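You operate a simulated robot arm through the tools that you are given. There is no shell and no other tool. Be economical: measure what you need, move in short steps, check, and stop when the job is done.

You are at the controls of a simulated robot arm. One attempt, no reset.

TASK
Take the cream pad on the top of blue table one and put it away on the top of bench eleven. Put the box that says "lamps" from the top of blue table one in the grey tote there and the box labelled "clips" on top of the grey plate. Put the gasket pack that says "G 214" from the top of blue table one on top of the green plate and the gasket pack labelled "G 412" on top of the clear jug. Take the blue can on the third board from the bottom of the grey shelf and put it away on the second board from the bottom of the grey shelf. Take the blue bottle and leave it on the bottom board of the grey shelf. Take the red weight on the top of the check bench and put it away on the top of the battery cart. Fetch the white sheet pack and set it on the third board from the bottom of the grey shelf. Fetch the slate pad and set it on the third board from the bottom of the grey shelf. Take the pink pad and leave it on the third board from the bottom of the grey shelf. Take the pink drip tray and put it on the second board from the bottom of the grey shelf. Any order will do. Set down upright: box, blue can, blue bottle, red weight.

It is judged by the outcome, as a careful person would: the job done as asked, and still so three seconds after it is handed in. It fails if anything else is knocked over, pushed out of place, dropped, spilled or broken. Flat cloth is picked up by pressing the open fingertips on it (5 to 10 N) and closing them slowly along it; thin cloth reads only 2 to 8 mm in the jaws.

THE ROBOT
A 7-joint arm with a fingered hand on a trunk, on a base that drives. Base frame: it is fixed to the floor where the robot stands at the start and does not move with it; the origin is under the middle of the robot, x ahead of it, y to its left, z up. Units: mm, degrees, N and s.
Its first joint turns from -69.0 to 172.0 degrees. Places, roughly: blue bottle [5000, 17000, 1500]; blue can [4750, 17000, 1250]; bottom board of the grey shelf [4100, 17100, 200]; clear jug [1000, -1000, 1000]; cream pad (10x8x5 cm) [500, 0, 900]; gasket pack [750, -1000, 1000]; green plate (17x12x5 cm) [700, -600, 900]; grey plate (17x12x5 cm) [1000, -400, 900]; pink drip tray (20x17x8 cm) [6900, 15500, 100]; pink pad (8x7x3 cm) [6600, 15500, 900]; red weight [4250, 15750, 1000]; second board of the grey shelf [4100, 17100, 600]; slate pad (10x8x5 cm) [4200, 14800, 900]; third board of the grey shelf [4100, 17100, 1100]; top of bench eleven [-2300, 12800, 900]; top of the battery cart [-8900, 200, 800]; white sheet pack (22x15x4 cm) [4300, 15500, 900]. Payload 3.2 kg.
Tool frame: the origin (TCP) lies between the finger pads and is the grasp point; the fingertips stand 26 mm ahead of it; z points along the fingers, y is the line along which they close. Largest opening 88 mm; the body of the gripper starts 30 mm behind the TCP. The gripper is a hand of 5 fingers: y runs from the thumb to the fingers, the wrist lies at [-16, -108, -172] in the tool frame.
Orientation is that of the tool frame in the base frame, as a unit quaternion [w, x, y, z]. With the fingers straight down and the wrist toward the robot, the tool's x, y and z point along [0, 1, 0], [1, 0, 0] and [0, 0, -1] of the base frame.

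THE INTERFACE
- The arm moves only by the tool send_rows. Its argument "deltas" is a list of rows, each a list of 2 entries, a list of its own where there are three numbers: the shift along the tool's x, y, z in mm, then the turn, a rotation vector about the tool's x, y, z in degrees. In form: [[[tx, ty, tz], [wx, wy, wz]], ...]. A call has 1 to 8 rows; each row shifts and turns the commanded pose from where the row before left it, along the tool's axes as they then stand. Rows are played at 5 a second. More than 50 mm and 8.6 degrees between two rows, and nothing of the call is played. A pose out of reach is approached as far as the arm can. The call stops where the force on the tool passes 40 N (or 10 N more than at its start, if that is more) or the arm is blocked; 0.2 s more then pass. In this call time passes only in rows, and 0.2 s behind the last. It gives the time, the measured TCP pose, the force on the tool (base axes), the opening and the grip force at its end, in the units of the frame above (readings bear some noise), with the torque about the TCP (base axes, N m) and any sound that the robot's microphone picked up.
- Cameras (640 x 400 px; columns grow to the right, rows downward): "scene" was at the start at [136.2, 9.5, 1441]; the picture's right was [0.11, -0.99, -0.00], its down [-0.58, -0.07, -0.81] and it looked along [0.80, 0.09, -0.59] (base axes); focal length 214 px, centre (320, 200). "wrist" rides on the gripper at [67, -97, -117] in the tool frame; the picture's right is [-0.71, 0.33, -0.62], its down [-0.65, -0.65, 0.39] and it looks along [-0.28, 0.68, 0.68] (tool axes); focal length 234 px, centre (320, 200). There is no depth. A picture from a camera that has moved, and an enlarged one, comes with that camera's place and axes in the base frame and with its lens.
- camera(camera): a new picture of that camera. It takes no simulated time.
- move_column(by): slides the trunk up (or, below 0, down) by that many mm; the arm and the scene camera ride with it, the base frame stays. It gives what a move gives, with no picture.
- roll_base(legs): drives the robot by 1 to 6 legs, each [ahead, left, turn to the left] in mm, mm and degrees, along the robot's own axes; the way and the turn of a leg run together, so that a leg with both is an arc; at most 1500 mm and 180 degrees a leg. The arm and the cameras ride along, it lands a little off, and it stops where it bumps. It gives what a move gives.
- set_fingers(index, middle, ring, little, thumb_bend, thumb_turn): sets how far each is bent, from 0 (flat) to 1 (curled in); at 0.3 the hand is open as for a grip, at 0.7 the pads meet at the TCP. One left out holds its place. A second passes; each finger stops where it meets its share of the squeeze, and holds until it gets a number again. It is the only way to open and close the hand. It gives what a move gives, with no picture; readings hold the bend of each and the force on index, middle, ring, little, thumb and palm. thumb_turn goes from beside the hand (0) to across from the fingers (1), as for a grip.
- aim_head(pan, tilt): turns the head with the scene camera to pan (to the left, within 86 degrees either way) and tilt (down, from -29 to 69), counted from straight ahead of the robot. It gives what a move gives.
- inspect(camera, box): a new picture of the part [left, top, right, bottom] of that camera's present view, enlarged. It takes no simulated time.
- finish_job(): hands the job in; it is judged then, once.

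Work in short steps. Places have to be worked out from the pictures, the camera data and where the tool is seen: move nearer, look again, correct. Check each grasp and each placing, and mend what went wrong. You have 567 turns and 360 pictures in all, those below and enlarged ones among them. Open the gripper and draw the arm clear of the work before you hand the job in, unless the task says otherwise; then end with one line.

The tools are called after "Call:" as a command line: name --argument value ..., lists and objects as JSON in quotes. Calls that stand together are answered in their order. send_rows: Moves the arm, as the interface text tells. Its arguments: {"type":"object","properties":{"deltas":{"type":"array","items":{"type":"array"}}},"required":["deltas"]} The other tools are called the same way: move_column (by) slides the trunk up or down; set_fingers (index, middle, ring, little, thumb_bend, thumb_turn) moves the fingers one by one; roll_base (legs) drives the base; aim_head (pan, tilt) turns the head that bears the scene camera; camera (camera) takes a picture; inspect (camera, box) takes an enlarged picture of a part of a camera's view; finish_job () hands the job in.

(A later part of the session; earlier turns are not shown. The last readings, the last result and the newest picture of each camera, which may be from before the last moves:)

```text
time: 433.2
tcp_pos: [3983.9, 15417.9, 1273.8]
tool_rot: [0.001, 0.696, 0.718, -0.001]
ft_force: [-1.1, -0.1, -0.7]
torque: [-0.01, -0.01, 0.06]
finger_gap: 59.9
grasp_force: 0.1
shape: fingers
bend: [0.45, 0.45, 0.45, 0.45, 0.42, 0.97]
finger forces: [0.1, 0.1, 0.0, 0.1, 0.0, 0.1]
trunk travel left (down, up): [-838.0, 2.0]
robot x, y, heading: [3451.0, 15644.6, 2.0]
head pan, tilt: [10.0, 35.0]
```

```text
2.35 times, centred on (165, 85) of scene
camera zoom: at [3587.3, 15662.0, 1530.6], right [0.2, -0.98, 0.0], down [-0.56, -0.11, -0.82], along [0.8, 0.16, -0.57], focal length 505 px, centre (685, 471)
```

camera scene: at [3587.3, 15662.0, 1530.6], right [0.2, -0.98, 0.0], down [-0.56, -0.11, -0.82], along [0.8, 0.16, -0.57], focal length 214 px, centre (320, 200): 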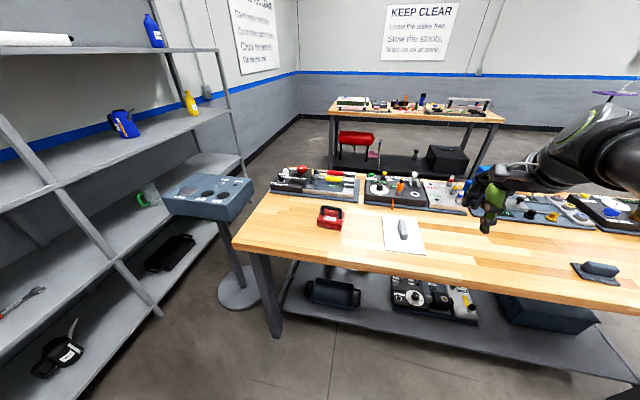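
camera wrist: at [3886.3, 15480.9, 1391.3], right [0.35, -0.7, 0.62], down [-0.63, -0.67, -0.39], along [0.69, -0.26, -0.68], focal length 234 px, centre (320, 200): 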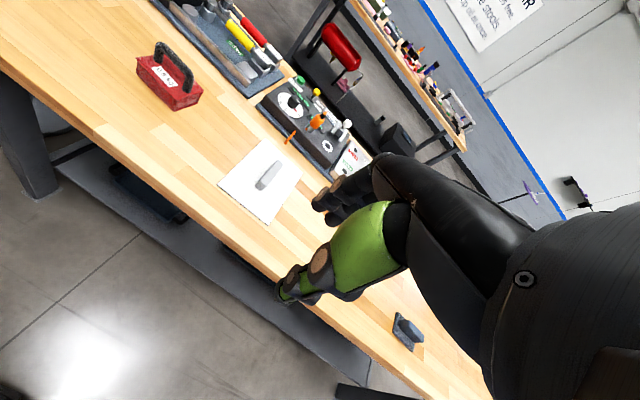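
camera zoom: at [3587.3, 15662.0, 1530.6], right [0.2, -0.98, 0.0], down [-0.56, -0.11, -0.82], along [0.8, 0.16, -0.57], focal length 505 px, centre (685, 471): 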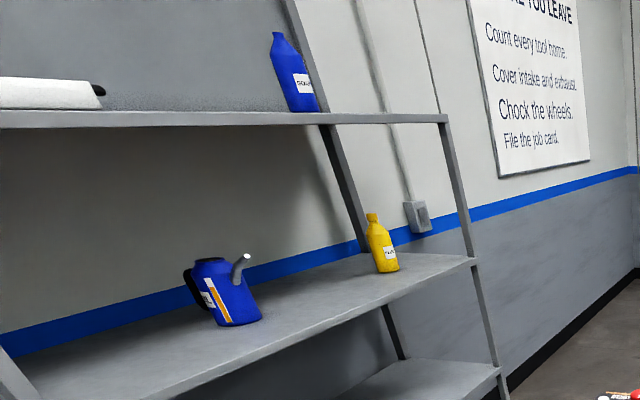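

The sheet pack is at about (4300,15454) with its bar along x, so I need the hand yawed 90° (closing along y). I try that rotation in the air.

Call:
send_rows --deltas '[[[0, 0, 0], [0, 0, -8]], [[0, 0, 0], [0, 0, -8]], [[0, 0, 0], [0, 0, -8]], [[0, 0, 0], [0, 0, -8]], [[0, 0, 0], [0, 0, -8]], [[0, 0, 0], [0, 0, -8]], [[0, 0, 0], [0, 0, -8]], [[0, 0, 0], [0, 0, -8]]]'

Call:
send_rows --deltas '[[[0, 0, 0], [0, 0, -8]], [[0, 0, 0], [0, 0, -8]], [[0, 0, 0], [0, 0, -8]]]'

Call:
camera --camera "scene"

```text
time: 435.0
tcp_pos: [3984.7, 15416.5, 1272.9]
tool_rot: [0.0, 0.208, 0.978, -0.001]
ft_force: [0.2, 0.0, 0.1]
torque: [0.0, 0.01, 0.01]
finger_gap: 59.4
grasp_force: 0.1
shape: fingers
bend: [0.45, 0.45, 0.45, 0.45, 0.42, 0.97]
finger forces: [0.0, 0.1, 0.0, 0.0, 0.1, 0.0]
trunk travel left (down, up): [-838.0, 2.0]
robot x, y, heading: [3448.0, 15641.1, 1.5]
head pan, tilt: [10.0, 35.0]
```

```text
time: 435.8
tcp_pos: [3993.3, 15423.1, 1252.6]
tool_rot: [-0.001, 0.0, 1.0, -0.001]
ft_force: [0.2, -0.4, -0.9]
torque: [-0.01, 0.02, -0.01]
finger_gap: 59.2
grasp_force: 0.0
shape: fingers
bend: [0.45, 0.45, 0.45, 0.45, 0.42, 0.97]
finger forces: [0.0, 0.0, 0.0, 0.0, 0.0, 0.0]
out of reach, approached as far as the arm can: row 3
trunk travel left (down, up): [-838.0, 2.0]
robot x, y, heading: [3449.7, 15641.0, 1.6]
head pan, tilt: [10.0, 35.0]
```

```text
215 pictures are left
camera scene: at [3590.3, 15662.9, 1530.3], right [0.2, -0.98, 0.0], down [-0.56, -0.12, -0.82], along [0.8, 0.16, -0.58], focal length 214 px, centre (320, 200)
```

scene: 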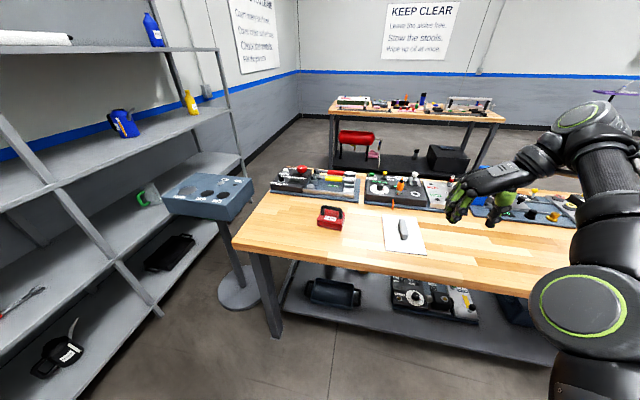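

The 90° pose works. I lower the arm 130 and drive forward 300 to hover over the bar.

Call:
send_rows --deltas '[[[0, 0, 40], [0, 0, 0]], [[0, 0, 40], [0, 0, 0]], [[0, 0, 40], [0, 0, 0]]]'

Call:
roll_base --legs '[[300, 25, -1.5]]'

Call:
camera --camera "scene"

Call:
camera --camera "wrist"

```text
time: 436.6
tcp_pos: [3989.8, 15424.8, 1132.5]
tool_rot: [0.001, 0.002, 1.0, 0.0]
ft_force: [-0.1, -0.7, -0.3]
torque: [0.01, -0.02, 0.04]
finger_gap: 59.6
grasp_force: 0.2
shape: fingers
bend: [0.45, 0.45, 0.45, 0.45, 0.42, 0.97]
finger forces: [0.0, 0.1, 0.1, 0.1, 0.1, 0.1]
trunk travel left (down, up): [-838.0, 2.0]
robot x, y, heading: [3449.3, 15643.6, 1.5]
head pan, tilt: [10.0, 35.0]
```

```text
time: 438.7
tcp_pos: [4282.7, 15443.3, 1134.6]
tool_rot: [0.001, 0.014, 1.0, -0.002]
ft_force: [0.2, 0.1, 0.0]
torque: [0.02, 0.0, 0.02]
finger_gap: 59.5
grasp_force: 0.2
shape: fingers
bend: [0.45, 0.45, 0.45, 0.45, 0.42, 0.97]
finger forces: [0.0, 0.0, 0.0, 0.0, 0.0, 0.1]
trunk travel left (down, up): [-838.0, 2.0]
robot x, y, heading: [3749.3, 15671.7, 0.3]
head pan, tilt: [10.0, 35.0]
```

```text
214 pictures are left
camera scene: at [3885.2, 15689.0, 1530.6], right [0.18, -0.98, 0.0], down [-0.56, -0.1, -0.82], along [0.81, 0.15, -0.57], focal length 214 px, centre (320, 200)
```

scene: 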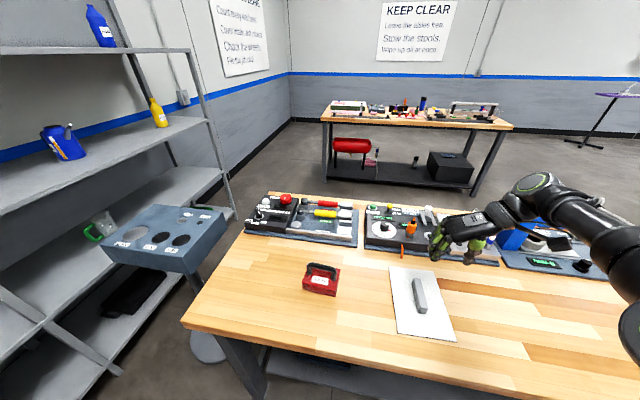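

```text
213 pictures are left
camera wrist: at [4213.0, 15346.9, 1251.2], right [0.72, 0.31, 0.62], down [0.63, -0.67, -0.39], along [0.3, 0.67, -0.68], focal length 234 px, centre (320, 200)
```

wrist: 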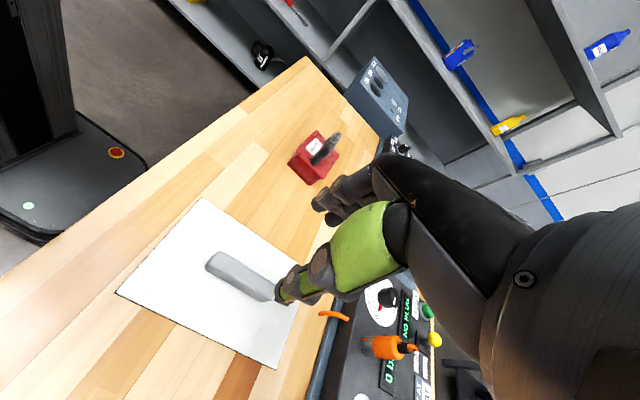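

Both cameras agree: bench z≈905, bar centre (4298,15455). I align, open the hand to suit, and lower.

Call:
send_rows --deltas '[[[-14, 12, 0], [0, 0, -1.5]]]'

Call:
move_column --by -150

Call:
camera --camera "wrist"

Call:
inspect --camera "scene" --box '[360, 120, 520, 280]'

```text
time: 439.1
tcp_pos: [4297.9, 15456.3, 1134.0]
tool_rot: [0.001, 0.001, 1.0, -0.001]
ft_force: [-0.7, 0.2, -0.3]
torque: [-0.03, 0.06, -0.02]
finger_gap: 59.3
grasp_force: 0.0
shape: fingers
bend: [0.45, 0.45, 0.45, 0.45, 0.42, 0.97]
finger forces: [0.0, 0.0, 0.0, 0.0, 0.1, 0.0]
trunk travel left (down, up): [-838.0, 2.0]
robot x, y, heading: [3751.8, 15676.3, 0.1]
head pan, tilt: [10.0, 35.0]
```

```text
time: 440.8
tcp_pos: [4296.6, 15454.3, 983.0]
tool_rot: [-0.001, 0.0, 1.0, 0.0]
ft_force: [-0.1, -0.1, 0.3]
torque: [0.0, -0.03, 0.0]
finger_gap: 59.4
grasp_force: 0.0
shape: fingers
bend: [0.45, 0.45, 0.45, 0.45, 0.42, 0.97]
finger forces: [0.1, 0.0, 0.1, 0.0, 0.0, 0.0]
trunk travel left (down, up): [-688.0, 152.0]
robot x, y, heading: [3750.2, 15674.6, 0.2]
head pan, tilt: [10.0, 35.0]
```

```text
212 pictures are left
camera wrist: at [4230.3, 15357.1, 1101.5], right [0.71, 0.33, 0.62], down [0.65, -0.66, -0.39], along [0.28, 0.68, -0.68], focal length 234 px, centre (320, 200)
```

wrist: 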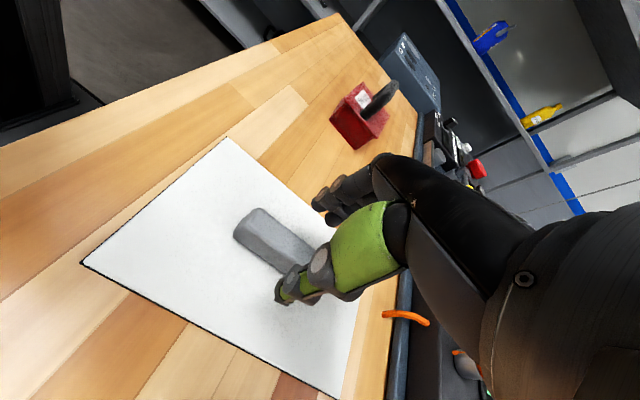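

```text
2.50 times, centred on (440, 200) of scene
camera zoom: at [3885.6, 15689.1, 1380.6], right [0.18, -0.98, 0.0], down [-0.56, -0.1, -0.82], along [0.81, 0.15, -0.57], focal length 536 px, centre (20, 200)
```

zoom: 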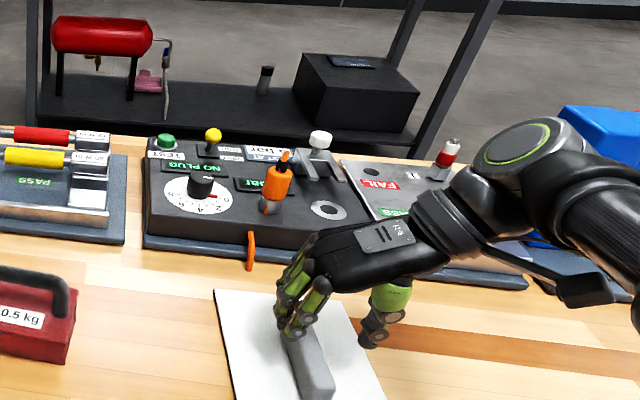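

Call:
send_rows --deltas '[[[0, 0, 15], [0, 0, 0]], [[0, 0, 12], [0, 0, 0]], [[0, 0, 8], [0, 0, 0]]]'

Call:
inspect --camera "scene" --box '[360, 120, 520, 280]'

```text
time: 441.6
tcp_pos: [4295.7, 15454.1, 948.6]
tool_rot: [0.0, 0.001, 1.0, 0.0]
ft_force: [-0.6, -0.1, 0.0]
torque: [0.04, -0.03, 0.0]
finger_gap: 59.4
grasp_force: 0.1
shape: fingers
bend: [0.45, 0.45, 0.45, 0.45, 0.42, 0.97]
finger forces: [0.0, 0.0, 0.1, 0.1, 0.0, 0.1]
trunk travel left (down, up): [-688.0, 152.0]
robot x, y, heading: [3750.8, 15673.5, 0.2]
head pan, tilt: [10.0, 35.0]
```

```text
2.50 times, centred on (440, 200) of scene
camera zoom: at [3886.0, 15688.9, 1380.6], right [0.18, -0.98, 0.0], down [-0.56, -0.1, -0.82], along [0.81, 0.15, -0.57], focal length 536 px, centre (20, 200)
```

zoom: 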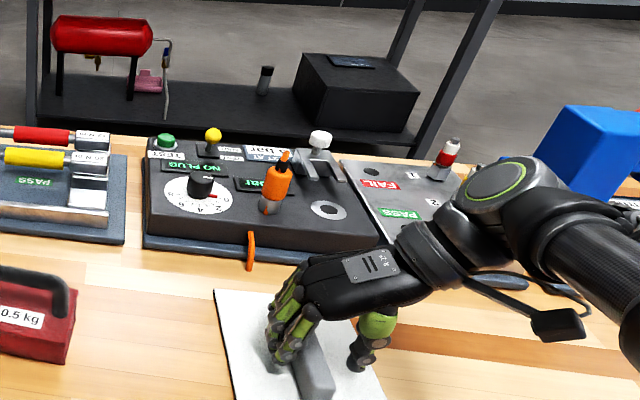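

Fingers straddle the bar. I close.

Call:
set_fingers --index 0.72 --middle 0.72 --ring 0.72 --little 0.72 --thumb_bend 0.7

Call:
send_rows --deltas '[[[0, 0, -20], [0, 0, 0]], [[0, 0, -20], [0, 0, 0]]]'

Call:
inspect --camera "scene" --box '[360, 120, 520, 280]'

```text
time: 442.6
tcp_pos: [4295.9, 15454.6, 949.9]
tool_rot: [0.001, 0.002, 1.0, -0.001]
ft_force: [-0.6, 0.3, -0.7]
torque: [-0.03, 0.03, -0.01]
finger_gap: 21.8
grasp_force: 12.1
shape: fingers
bend: [0.64, 0.66, 0.71, 0.72, 0.61, 0.95]
finger forces: [6.3, 3.2, 2.1, 0.0, 11.7, 0.0]
trunk travel left (down, up): [-688.0, 152.0]
robot x, y, heading: [3747.4, 15675.6, 0.4]
head pan, tilt: [10.0, 35.0]
```

```text
time: 443.2
tcp_pos: [4297.6, 15453.5, 988.0]
tool_rot: [0.0, 0.001, 1.0, -0.002]
ft_force: [0.0, 0.0, -1.1]
torque: [0.02, -0.01, 0.0]
finger_gap: 22.1
grasp_force: 11.7
shape: fingers
bend: [0.64, 0.66, 0.71, 0.72, 0.61, 0.95]
finger forces: [6.2, 3.3, 2.2, 0.0, 11.6, 0.1]
trunk travel left (down, up): [-688.0, 152.0]
robot x, y, heading: [3752.9, 15670.5, 0.1]
head pan, tilt: [10.0, 35.0]
```

```text
2.50 times, centred on (440, 200) of scene
camera zoom: at [3885.9, 15688.9, 1380.5], right [0.18, -0.98, 0.0], down [-0.56, -0.1, -0.82], along [0.81, 0.15, -0.57], focal length 536 px, centre (20, 200)
```

zoom: 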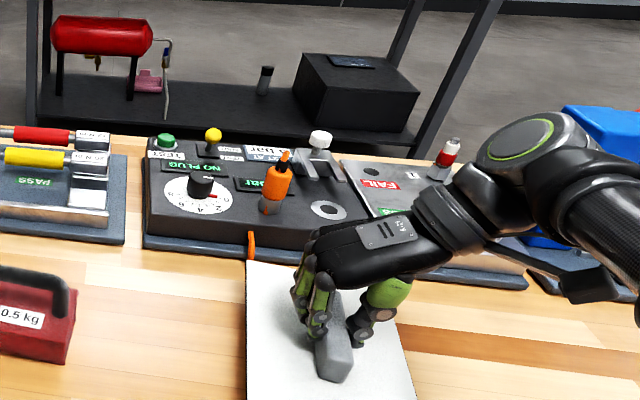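

Lifted level. I tighten, raise, back off, and turn the hand straight again.

Call:
set_fingers --index 0.76 --middle 0.76 --ring 0.76 --thumb_bend 0.74

Call:
move_column --by 150

Call:
roll_base --legs '[[-270, 0, 0]]'

Call:
send_rows --deltas '[[[0, 0, -10], [0, 0, 8]], [[0, 0, -10], [0, 0, 8]], [[0, 0, -10], [0, 0, 8]], [[0, 0, -10], [0, 0, 8]], [[0, 0, -10], [0, 0, 8]], [[0, 0, -10], [0, 0, 8]], [[0, 0, -10], [0, 0, 8]], [[0, 0, -10], [0, 0, 8]]]'

Call:
send_rows --deltas '[[[0, 0, 0], [0, 0, 8]], [[0, 0, 0], [0, 0, 8]], [[0, 0, 0], [0, 0, 8]]]'

Call:
camera --camera "scene"

```text
time: 444.2
tcp_pos: [4296.6, 15454.1, 988.6]
tool_rot: [0.0, 0.001, 1.0, -0.002]
ft_force: [-0.4, 0.3, -1.5]
torque: [0.01, 0.02, -0.01]
finger_gap: 22.0
grasp_force: 20.3
shape: fingers
bend: [0.73, 0.74, 0.75, 0.72, 0.6, 0.93]
finger forces: [10.4, 6.1, 3.2, 0.1, 20.5, 0.0]
trunk travel left (down, up): [-688.0, 152.0]
robot x, y, heading: [3749.1, 15674.4, 0.1]
head pan, tilt: [10.0, 35.0]
```

```text
time: 446.0
tcp_pos: [4296.5, 15454.0, 1138.0]
tool_rot: [0.0, 0.001, 1.0, -0.001]
ft_force: [-0.4, 0.0, -0.9]
torque: [-0.01, 0.0, -0.01]
finger_gap: 21.7
grasp_force: 20.5
shape: fingers
bend: [0.73, 0.74, 0.75, 0.72, 0.6, 0.93]
finger forces: [10.5, 6.1, 3.2, 0.0, 20.5, 0.0]
trunk travel left (down, up): [-838.0, 2.0]
robot x, y, heading: [3748.8, 15674.6, 0.2]
head pan, tilt: [10.0, 35.0]
```

```text
time: 447.9
tcp_pos: [4030.0, 15452.4, 1137.5]
tool_rot: [0.0, 0.001, 1.0, 0.0]
ft_force: [-0.5, 0.3, -1.5]
torque: [0.02, 0.02, 0.01]
finger_gap: 22.0
grasp_force: 20.3
shape: fingers
bend: [0.73, 0.74, 0.75, 0.72, 0.6, 0.93]
finger forces: [10.5, 6.1, 3.2, 0.0, 20.5, 0.0]
trunk travel left (down, up): [-838.0, 2.0]
robot x, y, heading: [3482.7, 15673.6, 0.2]
head pan, tilt: [10.0, 35.0]
```

```text
time: 449.7
tcp_pos: [4028.1, 15451.1, 1217.3]
tool_rot: [0.0, 0.533, 0.846, -0.001]
ft_force: [-0.8, 1.0, -0.9]
torque: [0.01, -0.04, 0.01]
finger_gap: 21.8
grasp_force: 20.4
shape: fingers
bend: [0.73, 0.74, 0.75, 0.72, 0.6, 0.93]
finger forces: [10.3, 5.9, 3.3, 0.0, 20.4, 0.0]
trunk travel left (down, up): [-838.0, 2.0]
robot x, y, heading: [3482.3, 15672.7, 0.2]
head pan, tilt: [10.0, 35.0]
```

```text
time: 450.5
tcp_pos: [4029.1, 15452.3, 1218.7]
tool_rot: [0.001, 0.697, 0.717, 0.0]
ft_force: [-1.1, 0.0, -1.5]
torque: [-0.04, 0.0, -0.01]
finger_gap: 21.5
grasp_force: 20.2
shape: fingers
bend: [0.73, 0.74, 0.75, 0.72, 0.6, 0.93]
finger forces: [10.4, 5.9, 3.3, 0.0, 20.4, 0.0]
trunk travel left (down, up): [-838.0, 2.0]
robot x, y, heading: [3484.4, 15672.4, -0.0]
head pan, tilt: [10.0, 35.0]
```

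```text
208 pictures are left
camera scene: at [3618.5, 15688.9, 1530.5], right [0.18, -0.98, 0.0], down [-0.56, -0.1, -0.82], along [0.81, 0.14, -0.57], focal length 214 px, centre (320, 200)
```

scene: 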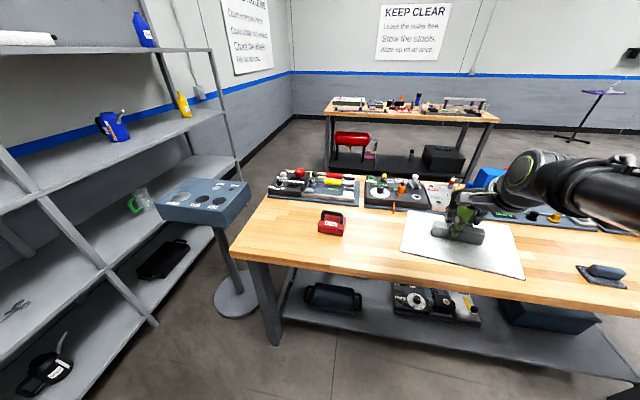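

I slide left to y≈15950 and turn to face the shelf.

Call:
roll_base --legs '[[0, 280, 0], [0, 0, 89]]'

Call:
aim_head --pan 0 --tilt 15

Call:
camera --camera "scene"

```text
time: 456.3
tcp_pos: [3684.5, 16509.6, 1217.9]
tool_rot: [0.001, -0.031, 1.0, -0.001]
ft_force: [0.7, -0.2, -1.8]
torque: [0.01, 0.01, 0.0]
finger_gap: 21.4
grasp_force: 19.1
shape: fingers
bend: [0.73, 0.74, 0.75, 0.72, 0.6, 0.93]
finger forces: [10.3, 5.2, 3.1, 0.1, 19.3, 0.0]
trunk travel left (down, up): [-838.0, 2.0]
robot x, y, heading: [3482.4, 15956.5, 92.0]
head pan, tilt: [10.0, 35.0]
```

```text
time: 457.2
tcp_pos: [3685.1, 16511.2, 1217.7]
tool_rot: [0.0, -0.032, 0.999, 0.0]
ft_force: [0.9, 0.3, -0.2]
torque: [0.02, 0.03, 0.01]
finger_gap: 21.5
grasp_force: 18.9
shape: fingers
bend: [0.73, 0.74, 0.75, 0.72, 0.6, 0.93]
finger forces: [10.2, 5.3, 3.1, 0.0, 19.2, 0.0]
trunk travel left (down, up): [-838.0, 2.0]
robot x, y, heading: [3477.0, 15956.4, 91.7]
head pan, tilt: [0.0, 15.0]
```

```text
207 pictures are left
camera scene: at [3475.8, 16099.2, 1562.5], right [1.0, 0.03, 0.0], down [0.01, -0.26, -0.97], along [-0.03, 0.97, -0.26], focal length 214 px, centre (320, 200)
```

scene: 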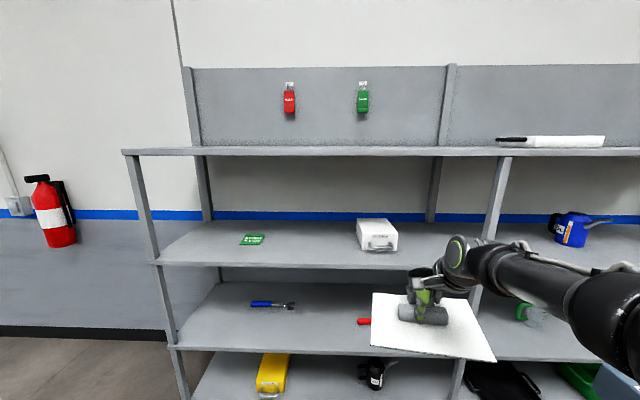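

The boards are at z≈1080 (third), 640 (second), 1525 (top), with the front edge at y≈16870. I lower 30, drive in ahead 330, then diagonally to put the sheet at about (3420,17000).

Call:
move_column --by -30

Call:
roll_base --legs '[[320, 0, 0]]'

Call:
camera --camera "scene"

```text
time: 457.9
tcp_pos: [3684.5, 16510.4, 1187.3]
tool_rot: [0.001, -0.03, 1.0, -0.001]
ft_force: [0.0, 0.1, -1.1]
torque: [0.01, 0.02, -0.01]
finger_gap: 21.4
grasp_force: 19.5
shape: fingers
bend: [0.73, 0.74, 0.75, 0.72, 0.6, 0.93]
finger forces: [10.2, 5.3, 3.1, 0.0, 19.1, 0.0]
trunk travel left (down, up): [-808.0, 32.0]
robot x, y, heading: [3481.2, 15954.3, 91.7]
head pan, tilt: [0.0, 15.0]
```

```text
time: 460.0
tcp_pos: [3671.9, 16822.7, 1189.4]
tool_rot: [0.002, -0.034, 0.999, 0.0]
ft_force: [0.2, -0.9, -1.1]
torque: [0.02, 0.01, -0.01]
finger_gap: 21.9
grasp_force: 19.0
shape: fingers
bend: [0.73, 0.74, 0.75, 0.72, 0.6, 0.93]
finger forces: [10.4, 5.3, 3.1, 0.0, 19.4, 0.0]
trunk travel left (down, up): [-808.0, 32.0]
robot x, y, heading: [3468.5, 16264.2, 92.0]
head pan, tilt: [0.0, 15.0]
```

```text
206 pictures are left
camera scene: at [3464.3, 16411.4, 1532.6], right [1.0, 0.04, 0.0], down [0.01, -0.26, -0.97], along [-0.04, 0.97, -0.26], focal length 214 px, centre (320, 200)
```

scene: 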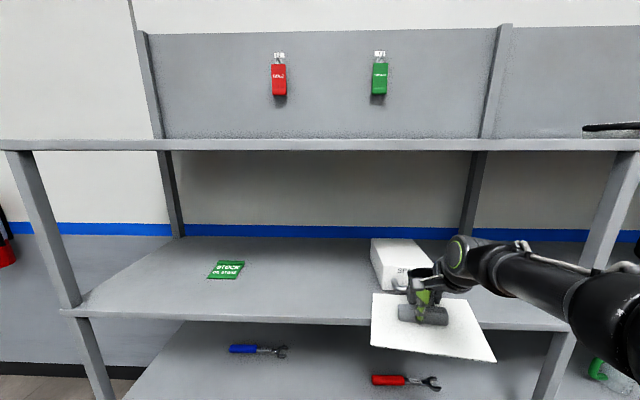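

The entry is clear. I move diagonally to the target.

Call:
roll_base --legs '[[0, 120, 0], [186, 126, 0]]'

Call:
camera --camera "scene"

Call:
camera --camera "wrist"

```text
time: 462.5
tcp_pos: [3423.7, 17000.3, 1189.2]
tool_rot: [0.001, -0.035, 0.999, 0.001]
ft_force: [-0.5, -0.6, -1.4]
torque: [0.03, -0.03, 0.01]
finger_gap: 21.8
grasp_force: 19.2
shape: fingers
bend: [0.73, 0.74, 0.75, 0.72, 0.6, 0.93]
finger forces: [10.3, 5.3, 3.1, 0.0, 19.3, 0.0]
trunk travel left (down, up): [-808.0, 32.0]
robot x, y, heading: [3226.7, 16444.1, 92.2]
head pan, tilt: [0.0, 15.0]
```

```text
205 pictures are left
camera scene: at [3217.0, 16588.5, 1532.6], right [1.0, 0.04, 0.0], down [0.01, -0.26, -0.97], along [-0.04, 0.97, -0.26], focal length 214 px, centre (320, 200)
```

scene: 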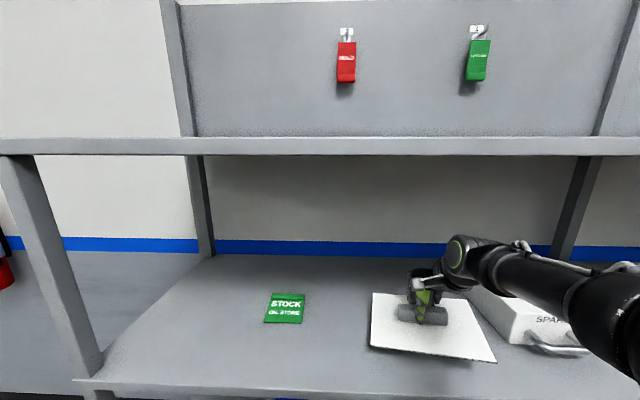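

```text
204 pictures are left
camera wrist: at [3363.8, 16898.2, 1305.4], right [0.68, 0.38, 0.62], down [0.69, -0.61, -0.39], along [0.23, 0.7, -0.68], focal length 234 px, centre (320, 200)
```

wrist: 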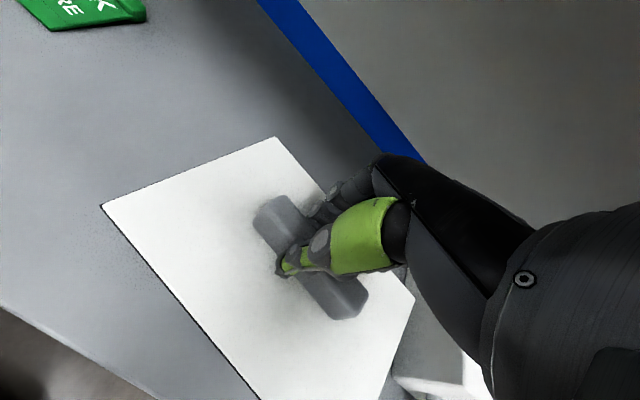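

Call:
move_column --by -48

Call:
send_rows --deltas '[[[0, 0, 5], [0, 0, 0]], [[0, 0, 4], [0, 0, 0]], [[0, 0, 4], [0, 0, 0]]]'

Call:
camera --camera "scene"

```text
time: 463.4
tcp_pos: [3422.8, 17000.1, 1140.6]
tool_rot: [0.001, -0.034, 0.999, 0.001]
ft_force: [-0.1, -0.4, -0.9]
torque: [-0.03, 0.05, -0.01]
finger_gap: 21.7
grasp_force: 18.7
shape: fingers
bend: [0.73, 0.74, 0.75, 0.72, 0.6, 0.93]
finger forces: [10.4, 5.2, 2.9, 0.1, 18.6, 0.0]
trunk travel left (down, up): [-760.0, 80.0]
robot x, y, heading: [3221.7, 16448.5, 92.3]
head pan, tilt: [0.0, 15.0]
```

```text
time: 464.2
tcp_pos: [3423.3, 17001.6, 1128.7]
tool_rot: [0.001, -0.034, 0.999, 0.003]
ft_force: [0.0, 1.7, 5.5]
torque: [-0.06, 0.15, 0.01]
finger_gap: 20.8
grasp_force: 19.6
shape: fingers
bend: [0.73, 0.74, 0.75, 0.72, 0.6, 0.93]
finger forces: [11.0, 5.7, 3.2, 0.0, 18.7, 0.0]
trunk travel left (down, up): [-760.0, 80.0]
robot x, y, heading: [3219.6, 16449.5, 92.1]
head pan, tilt: [0.0, 15.0]
```

```text
203 pictures are left
camera scene: at [3216.7, 16588.1, 1484.8], right [1.0, 0.04, 0.0], down [0.01, -0.26, -0.97], along [-0.04, 0.97, -0.26], focal length 214 px, centre (320, 200)
```

scene: 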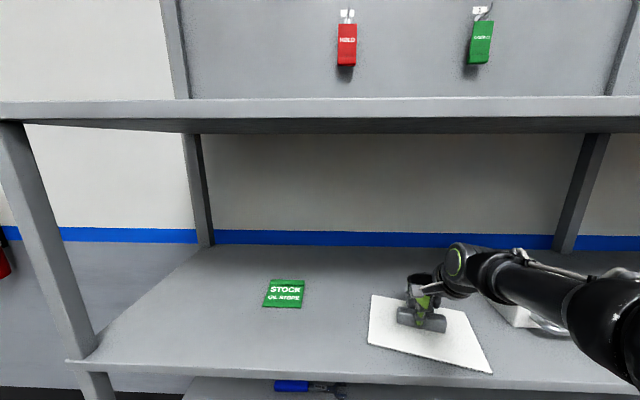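

Contact (5.5 N). I release and rise.

Call:
set_fingers --index 0.45 --middle 0.45 --ring 0.45 --little 0.45 --thumb_bend 0.42

Call:
move_column --by 70

Call:
camera --camera "scene"

```text
time: 465.2
tcp_pos: [3422.9, 16999.1, 1126.3]
tool_rot: [0.001, -0.035, 0.999, 0.001]
ft_force: [0.4, 0.5, 0.1]
torque: [-0.01, -0.03, 0.02]
finger_gap: 59.4
grasp_force: 0.1
shape: fingers
bend: [0.45, 0.45, 0.45, 0.45, 0.42, 0.97]
finger forces: [0.0, 0.0, 0.1, 0.1, 0.0, 0.0]
trunk travel left (down, up): [-760.0, 80.0]
robot x, y, heading: [3218.6, 16448.9, 92.2]
head pan, tilt: [0.0, 15.0]
```

```text
time: 466.3
tcp_pos: [3423.5, 17000.4, 1196.8]
tool_rot: [0.0, -0.034, 0.999, 0.0]
ft_force: [0.1, -0.4, 0.3]
torque: [-0.02, -0.03, 0.0]
finger_gap: 59.3
grasp_force: 0.0
shape: fingers
bend: [0.45, 0.45, 0.45, 0.45, 0.42, 0.97]
finger forces: [0.0, 0.0, 0.1, 0.0, 0.0, 0.1]
trunk travel left (down, up): [-830.0, 10.0]
robot x, y, heading: [3226.0, 16445.6, 92.3]
head pan, tilt: [0.0, 15.0]
```

```text
202 pictures are left
camera scene: at [3216.8, 16588.8, 1554.6], right [1.0, 0.04, 0.0], down [0.01, -0.26, -0.97], along [-0.04, 0.97, -0.26], focal length 214 px, centre (320, 200)
```

scene: 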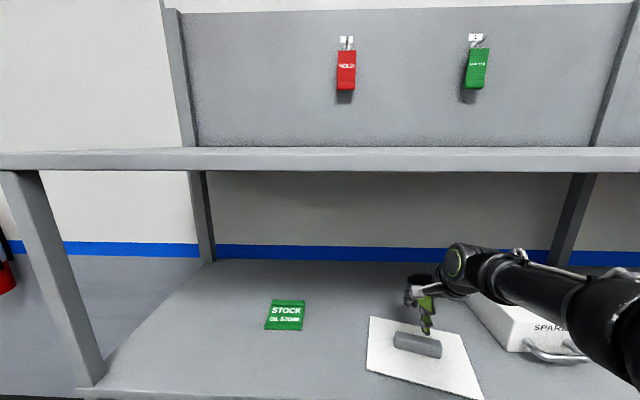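

The white sheet pack is on the third board. I back out, turn to face the bench and go for the slate pad.

Call:
roll_base --legs '[[-186, -126, 0], [0, -120, 0], [-310, 0, 0], [0, 0, -91.5]]'

Call:
aim_head --pan -35 --tilt 40

Call:
camera --camera "scene"

```text
time: 474.5
tcp_pos: [4028.6, 15732.6, 1197.0]
tool_rot: [0.001, 0.699, 0.715, -0.001]
ft_force: [-0.2, -1.1, 1.2]
torque: [0.03, -0.02, -0.01]
finger_gap: 58.9
grasp_force: 0.0
shape: fingers
bend: [0.45, 0.45, 0.45, 0.45, 0.42, 0.97]
finger forces: [0.0, 0.1, 0.0, 0.1, 0.0, 0.0]
trunk travel left (down, up): [-830.0, 10.0]
robot x, y, heading: [3486.4, 15956.7, -0.3]
head pan, tilt: [0.0, 15.0]
```

```text
time: 475.5
tcp_pos: [4029.3, 15733.7, 1196.0]
tool_rot: [0.001, 0.699, 0.715, 0.0]
ft_force: [-0.5, -0.6, -0.3]
torque: [0.04, 0.0, 0.01]
finger_gap: 59.0
grasp_force: 0.0
shape: fingers
bend: [0.45, 0.45, 0.45, 0.45, 0.42, 0.97]
finger forces: [0.0, 0.1, 0.0, 0.0, 0.0, 0.0]
trunk travel left (down, up): [-830.0, 10.0]
robot x, y, heading: [3482.6, 15956.9, -0.2]
head pan, tilt: [-35.0, 40.0]
```

```text
201 pictures are left
camera scene: at [3602.9, 15909.3, 1515.1], right [-0.58, -0.82, 0.0], down [-0.52, 0.37, -0.77], along [0.62, -0.44, -0.64], focal length 214 px, centre (320, 200)
```

scene: 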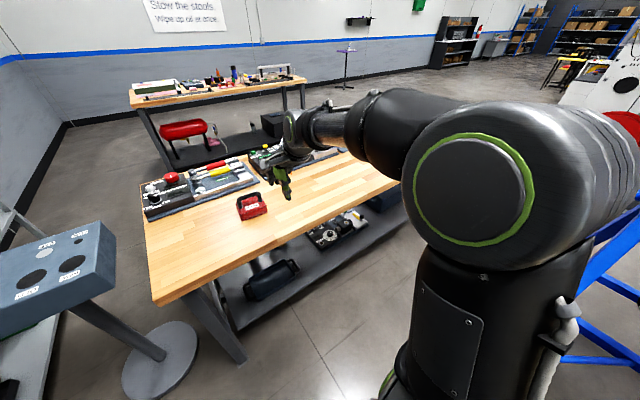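

Call:
roll_base --legs '[[150, 0, 0], [0, -450, 0]]'

Call:
aim_head --pan -80 --tilt 40

Call:
camera --camera "scene"

Call:
camera --camera "wrist"

```text
time: 479.1
tcp_pos: [4169.6, 15293.9, 1196.4]
tool_rot: [0.0, 0.7, 0.714, -0.001]
ft_force: [-0.3, 0.2, 0.9]
torque: [-0.04, 0.0, -0.01]
finger_gap: 59.4
grasp_force: 0.0
shape: fingers
bend: [0.45, 0.45, 0.45, 0.45, 0.42, 0.97]
finger forces: [0.1, 0.0, 0.0, 0.0, 0.0, 0.0]
trunk travel left (down, up): [-830.0, 10.0]
robot x, y, heading: [3624.5, 15517.4, -0.9]
head pan, tilt: [-35.0, 40.0]
```

```text
time: 480.2
tcp_pos: [4169.4, 15292.9, 1195.7]
tool_rot: [0.001, 0.701, 0.713, -0.001]
ft_force: [0.1, -0.1, 0.1]
torque: [0.01, 0.0, -0.01]
finger_gap: 59.2
grasp_force: 0.0
shape: fingers
bend: [0.45, 0.45, 0.45, 0.45, 0.42, 0.97]
finger forces: [0.0, 0.0, 0.0, 0.1, 0.0, 0.1]
trunk travel left (down, up): [-830.0, 10.0]
robot x, y, heading: [3627.3, 15518.6, -0.6]
head pan, tilt: [-80.0, 40.0]
```

```text
200 pictures are left
camera scene: at [3689.7, 15435.8, 1515.0], right [-0.99, -0.16, 0.0], down [-0.1, 0.63, -0.77], along [0.12, -0.76, -0.64], focal length 214 px, centre (320, 200)
```

scene: 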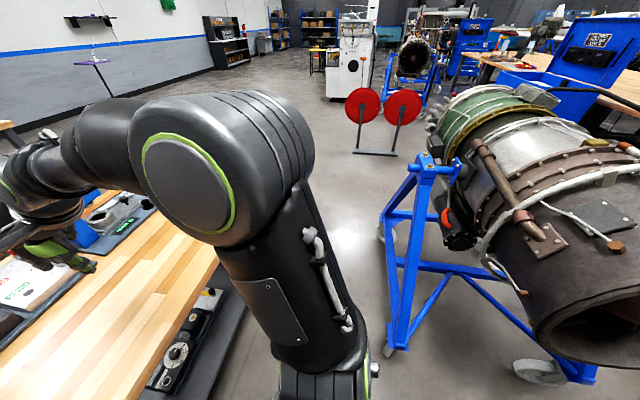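

```text
199 pictures are left
camera wrist: at [4071.7, 15357.3, 1313.7], right [0.34, -0.7, 0.62], down [-0.64, -0.66, -0.39], along [0.69, -0.27, -0.68], focal length 234 px, centre (320, 200)
```

wrist: 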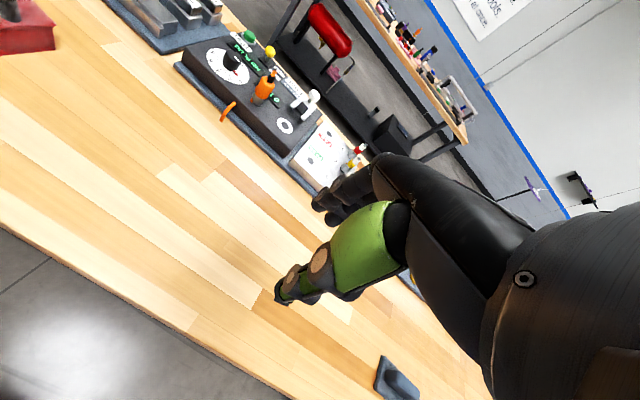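

The lane east of the engine stand is about 600 wide. I ease ahead 60 and slide 440 further right to the slate pad.

Call:
roll_base --legs '[[65, 0, 0.7], [0, -440, 0]]'

Call:
camera --camera "wrist"

Call:
camera --camera "scene"

```text
time: 483.5
tcp_pos: [4236.2, 14857.9, 1196.9]
tool_rot: [0.002, 0.696, 0.718, 0.0]
ft_force: [-0.4, 0.3, -0.7]
torque: [0.0, 0.02, -0.01]
finger_gap: 59.2
grasp_force: 0.0
shape: fingers
bend: [0.45, 0.45, 0.45, 0.45, 0.42, 0.97]
finger forces: [0.0, 0.0, 0.0, 0.1, 0.0, 0.0]
trunk travel left (down, up): [-830.0, 10.0]
robot x, y, heading: [3688.7, 15082.9, 0.1]
head pan, tilt: [-80.0, 40.0]
```

```text
198 pictures are left
camera wrist: at [4137.6, 14922.2, 1313.8], right [0.35, -0.7, 0.63], down [-0.63, -0.67, -0.39], along [0.69, -0.26, -0.68], focal length 234 px, centre (320, 200)
```

wrist: 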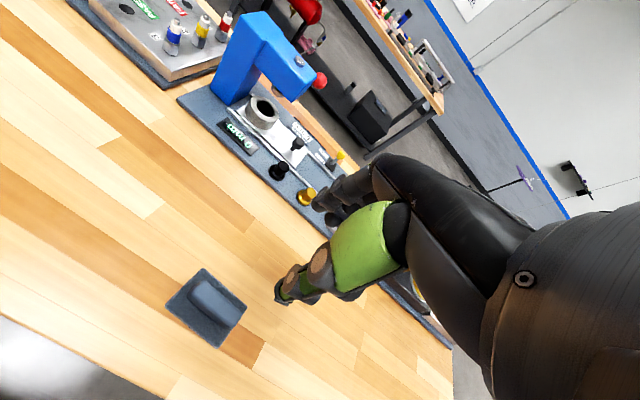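

```text
197 pictures are left
camera scene: at [3754.7, 14996.7, 1515.0], right [-0.98, -0.17, 0.0], down [-0.11, 0.63, -0.77], along [0.13, -0.75, -0.64], focal length 214 px, centre (320, 200)
```

scene: 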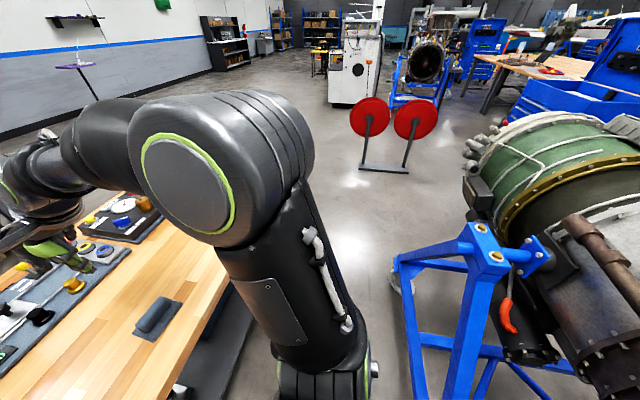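

The slate pad's bar is at about (4220,14843), yaw −8°. I align and lower.

Call:
send_rows --deltas '[[[-15, -16, 30], [0, 0, 5]], [[0, 0, 35], [0, 0, 5]], [[0, 0, 35], [0, 0, 0]]]'

Call:
move_column --by -100

Call:
camera --camera "wrist"

Call:
aim_head --pan -35 --tilt 40

Call:
camera --camera "scene"

```text
time: 484.3
tcp_pos: [4221.7, 14839.2, 1096.7]
tool_rot: [0.001, 0.757, 0.653, 0.0]
ft_force: [0.0, -0.4, -0.2]
torque: [0.01, -0.02, 0.03]
finger_gap: 59.4
grasp_force: 0.0
shape: fingers
bend: [0.45, 0.45, 0.45, 0.45, 0.42, 0.97]
finger forces: [0.0, 0.0, 0.0, 0.1, 0.1, 0.1]
trunk travel left (down, up): [-830.0, 10.0]
robot x, y, heading: [3689.4, 15078.0, 0.0]
head pan, tilt: [-80.0, 40.0]
```

```text
time: 485.6
tcp_pos: [4221.0, 14840.3, 997.3]
tool_rot: [0.001, 0.757, 0.654, 0.0]
ft_force: [-1.0, 0.8, 0.2]
torque: [0.0, -0.02, 0.01]
finger_gap: 59.5
grasp_force: 0.0
shape: fingers
bend: [0.45, 0.45, 0.45, 0.45, 0.42, 0.97]
finger forces: [0.1, 0.0, 0.0, 0.0, 0.1, 0.0]
trunk travel left (down, up): [-730.0, 110.0]
robot x, y, heading: [3692.2, 15078.3, 0.1]
head pan, tilt: [-80.0, 40.0]
```

```text
196 pictures are left
camera wrist: at [4134.1, 14921.3, 1114.9], right [0.22, -0.75, 0.63], down [-0.74, -0.55, -0.39], along [0.63, -0.38, -0.68], focal length 234 px, centre (320, 200)
```

wrist: 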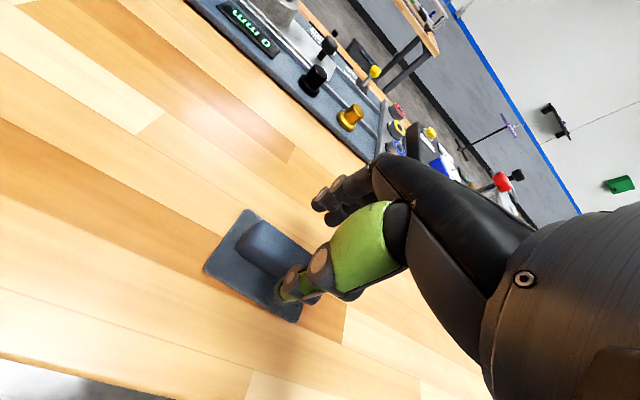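

```text
time: 486.7
tcp_pos: [4219.4, 14840.9, 997.4]
tool_rot: [0.001, 0.756, 0.654, 0.0]
ft_force: [0.5, -0.4, 0.0]
torque: [-0.01, -0.02, -0.02]
finger_gap: 59.3
grasp_force: 0.1
shape: fingers
bend: [0.45, 0.45, 0.45, 0.45, 0.42, 0.97]
finger forces: [0.0, 0.0, 0.0, 0.0, 0.0, 0.0]
trunk travel left (down, up): [-730.0, 110.0]
robot x, y, heading: [3690.7, 15082.2, -0.2]
head pan, tilt: [-35.0, 40.0]
```

```text
195 pictures are left
camera scene: at [3809.6, 15031.1, 1415.0], right [-0.58, -0.82, 0.0], down [-0.53, 0.37, -0.77], along [0.63, -0.44, -0.64], focal length 214 px, centre (320, 200)
```

scene: 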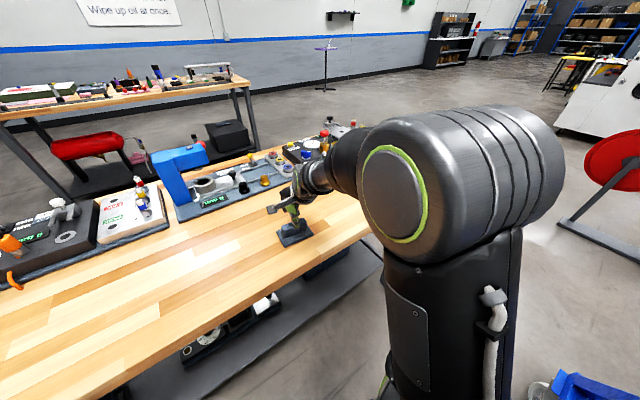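

Aligned. I lower to the grasp and close.

Call:
send_rows --deltas '[[[0, 0, 18], [0, 0, 0]], [[0, 0, 16], [0, 0, 0]], [[0, 0, 10], [0, 0, 0]], [[0, 0, 5], [0, 0, 0]]]'

Call:
set_fingers --index 0.72 --middle 0.72 --ring 0.72 --little 0.7 --thumb_bend 0.7

Call:
move_column --by 60

Call:
camera --camera "wrist"

```text
time: 487.7
tcp_pos: [4218.2, 14842.1, 947.5]
tool_rot: [0.001, 0.756, 0.655, -0.001]
ft_force: [-0.3, 0.2, 0.1]
torque: [0.0, -0.02, 0.0]
finger_gap: 59.4
grasp_force: 0.1
shape: fingers
bend: [0.45, 0.45, 0.45, 0.45, 0.42, 0.97]
finger forces: [0.0, 0.1, 0.0, 0.0, 0.1, 0.0]
trunk travel left (down, up): [-730.0, 110.0]
robot x, y, heading: [3689.1, 15081.6, -0.2]
head pan, tilt: [-35.0, 40.0]
```

```text
time: 488.7
tcp_pos: [4220.3, 14842.5, 948.1]
tool_rot: [0.001, 0.757, 0.654, 0.0]
ft_force: [0.3, 1.4, 0.5]
torque: [0.01, -0.08, 0.04]
finger_gap: 24.8
grasp_force: 15.5
shape: fingers
bend: [0.63, 0.65, 0.71, 0.7, 0.59, 0.95]
finger forces: [7.7, 4.3, 3.4, 0.0, 15.5, 0.0]
trunk travel left (down, up): [-730.0, 110.0]
robot x, y, heading: [3690.7, 15083.6, -0.2]
head pan, tilt: [-35.0, 40.0]
```

```text
time: 489.7
tcp_pos: [4218.7, 14841.8, 1008.4]
tool_rot: [0.0, 0.756, 0.654, 0.0]
ft_force: [0.3, -0.9, -1.3]
torque: [0.0, -0.01, 0.04]
finger_gap: 24.9
grasp_force: 15.6
shape: fingers
bend: [0.63, 0.65, 0.71, 0.7, 0.6, 0.94]
finger forces: [7.8, 4.3, 3.3, 0.1, 15.3, 0.1]
trunk travel left (down, up): [-790.0, 50.0]
robot x, y, heading: [3688.5, 15076.4, -0.0]
head pan, tilt: [-35.0, 40.0]
```

```text
194 pictures are left
camera wrist: at [4133.5, 14922.0, 1125.1], right [0.23, -0.75, 0.62], down [-0.74, -0.55, -0.39], along [0.63, -0.38, -0.68], focal length 234 px, centre (320, 200)
```

wrist: 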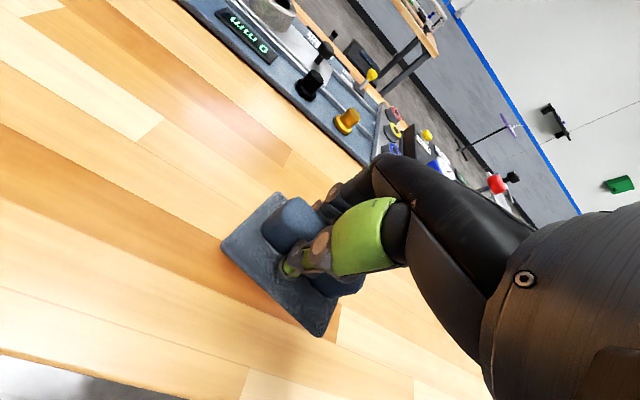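

The slate pad is lifted. I raise it, slide back along the lane and turn to the shelf.

Call:
move_column --by 48

Call:
send_rows --deltas '[[[0, 0, -40], [0, 0, -5]], [[0, 0, -40], [0, 0, -5]], [[0, 0, -40], [0, 0, 0]], [[0, 0, -35], [0, 0, 0]]]'

Call:
roll_base --legs '[[0, 440, 0], [0, 430, 0], [-200, 0, 0], [0, 0, 90]]'

Call:
aim_head --pan 0 --tilt 15

Call:
camera --camera "scene"

```text
time: 490.6
tcp_pos: [4219.3, 14841.7, 1055.4]
tool_rot: [0.0, 0.757, 0.654, 0.0]
ft_force: [0.6, -0.5, -1.0]
torque: [0.02, -0.01, 0.03]
finger_gap: 24.7
grasp_force: 15.5
shape: fingers
bend: [0.63, 0.65, 0.71, 0.7, 0.6, 0.94]
finger forces: [7.9, 4.3, 3.2, 0.1, 15.4, 0.0]
trunk travel left (down, up): [-838.0, 2.0]
robot x, y, heading: [3690.8, 15078.6, 0.1]
head pan, tilt: [-35.0, 40.0]
```

```text
time: 491.6
tcp_pos: [4220.8, 14843.6, 1215.3]
tool_rot: [0.002, 0.696, 0.718, 0.0]
ft_force: [0.1, 0.3, -0.3]
torque: [-0.02, 0.01, -0.02]
finger_gap: 25.0
grasp_force: 15.2
shape: fingers
bend: [0.63, 0.65, 0.71, 0.7, 0.6, 0.94]
finger forces: [7.8, 4.3, 3.1, 0.1, 15.0, 0.0]
trunk travel left (down, up): [-838.0, 2.0]
robot x, y, heading: [3694.1, 15079.4, -0.2]
head pan, tilt: [-35.0, 40.0]
```

```text
time: 501.4
tcp_pos: [3730.1, 16462.6, 1214.6]
tool_rot: [0.001, -0.013, 1.0, 0.0]
ft_force: [0.5, -0.8, -0.6]
torque: [-0.01, 0.02, 0.02]
finger_gap: 24.5
grasp_force: 14.6
shape: fingers
bend: [0.63, 0.65, 0.71, 0.7, 0.6, 0.94]
finger forces: [7.7, 4.1, 2.9, 0.1, 14.6, 0.0]
trunk travel left (down, up): [-838.0, 2.0]
robot x, y, heading: [3492.7, 15931.3, 89.8]
head pan, tilt: [-35.0, 40.0]
```

```text
time: 502.4
tcp_pos: [3730.9, 16461.7, 1214.3]
tool_rot: [0.001, -0.012, 1.0, 0.0]
ft_force: [0.2, 0.2, -1.1]
torque: [-0.01, -0.02, -0.01]
finger_gap: 24.6
grasp_force: 14.7
shape: fingers
bend: [0.63, 0.65, 0.71, 0.7, 0.6, 0.94]
finger forces: [7.6, 4.0, 2.8, 0.0, 14.6, 0.0]
trunk travel left (down, up): [-838.0, 2.0]
robot x, y, heading: [3489.7, 15933.7, 89.9]
head pan, tilt: [0.0, 15.0]
```

```text
193 pictures are left
camera scene: at [3490.0, 16075.5, 1562.5], right [1.0, -0.01, 0.0], down [0.0, -0.26, -0.97], along [0.0, 0.97, -0.26], focal length 214 px, centre (320, 200)
```

scene: 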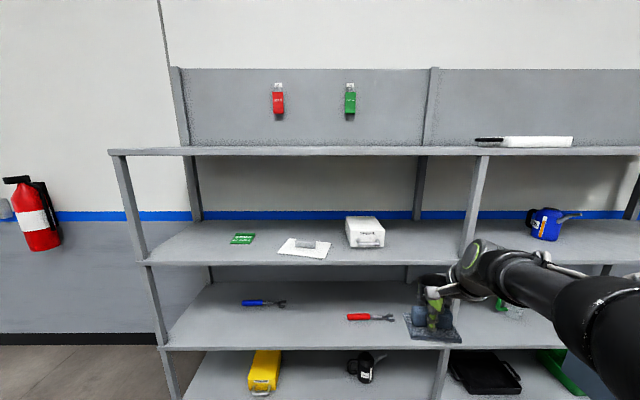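

I'll put the slate pad left of the sheet pack at about (3215,16965): ahead 410, left 510, ahead 95.

Call:
move_column --by -25

Call:
roll_base --legs '[[410, 0, 0], [0, 510, 0]]'

Call:
camera --camera "scene"

```text
time: 503.1
tcp_pos: [3731.5, 16461.3, 1187.8]
tool_rot: [0.001, -0.013, 1.0, -0.001]
ft_force: [0.4, 0.2, -0.6]
torque: [0.0, -0.02, 0.01]
finger_gap: 24.5
grasp_force: 14.9
shape: fingers
bend: [0.63, 0.65, 0.71, 0.7, 0.6, 0.94]
finger forces: [7.6, 4.0, 2.9, 0.0, 14.6, 0.0]
trunk travel left (down, up): [-813.0, 27.0]
robot x, y, heading: [3486.5, 15933.9, 89.9]
head pan, tilt: [0.0, 15.0]
```

```text
time: 508.3
tcp_pos: [3221.7, 16879.7, 1189.5]
tool_rot: [0.001, -0.02, 1.0, -0.001]
ft_force: [-0.5, 0.1, -1.5]
torque: [0.02, 0.01, 0.02]
finger_gap: 24.3
grasp_force: 14.5
shape: fingers
bend: [0.63, 0.65, 0.71, 0.7, 0.6, 0.94]
finger forces: [7.6, 4.1, 2.8, 0.1, 14.5, 0.0]
trunk travel left (down, up): [-813.0, 27.0]
robot x, y, heading: [2987.0, 16344.8, 90.7]
head pan, tilt: [0.0, 15.0]
```

```text
192 pictures are left
camera scene: at [2986.7, 16489.3, 1537.5], right [1.0, 0.01, 0.0], down [0.0, -0.26, -0.97], along [-0.01, 0.97, -0.26], focal length 214 px, centre (320, 200)
```

scene: 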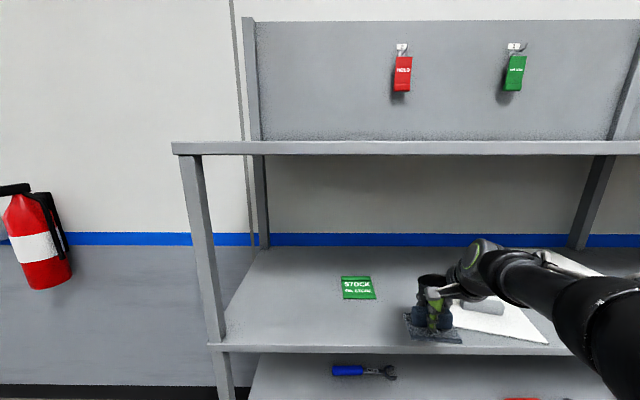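

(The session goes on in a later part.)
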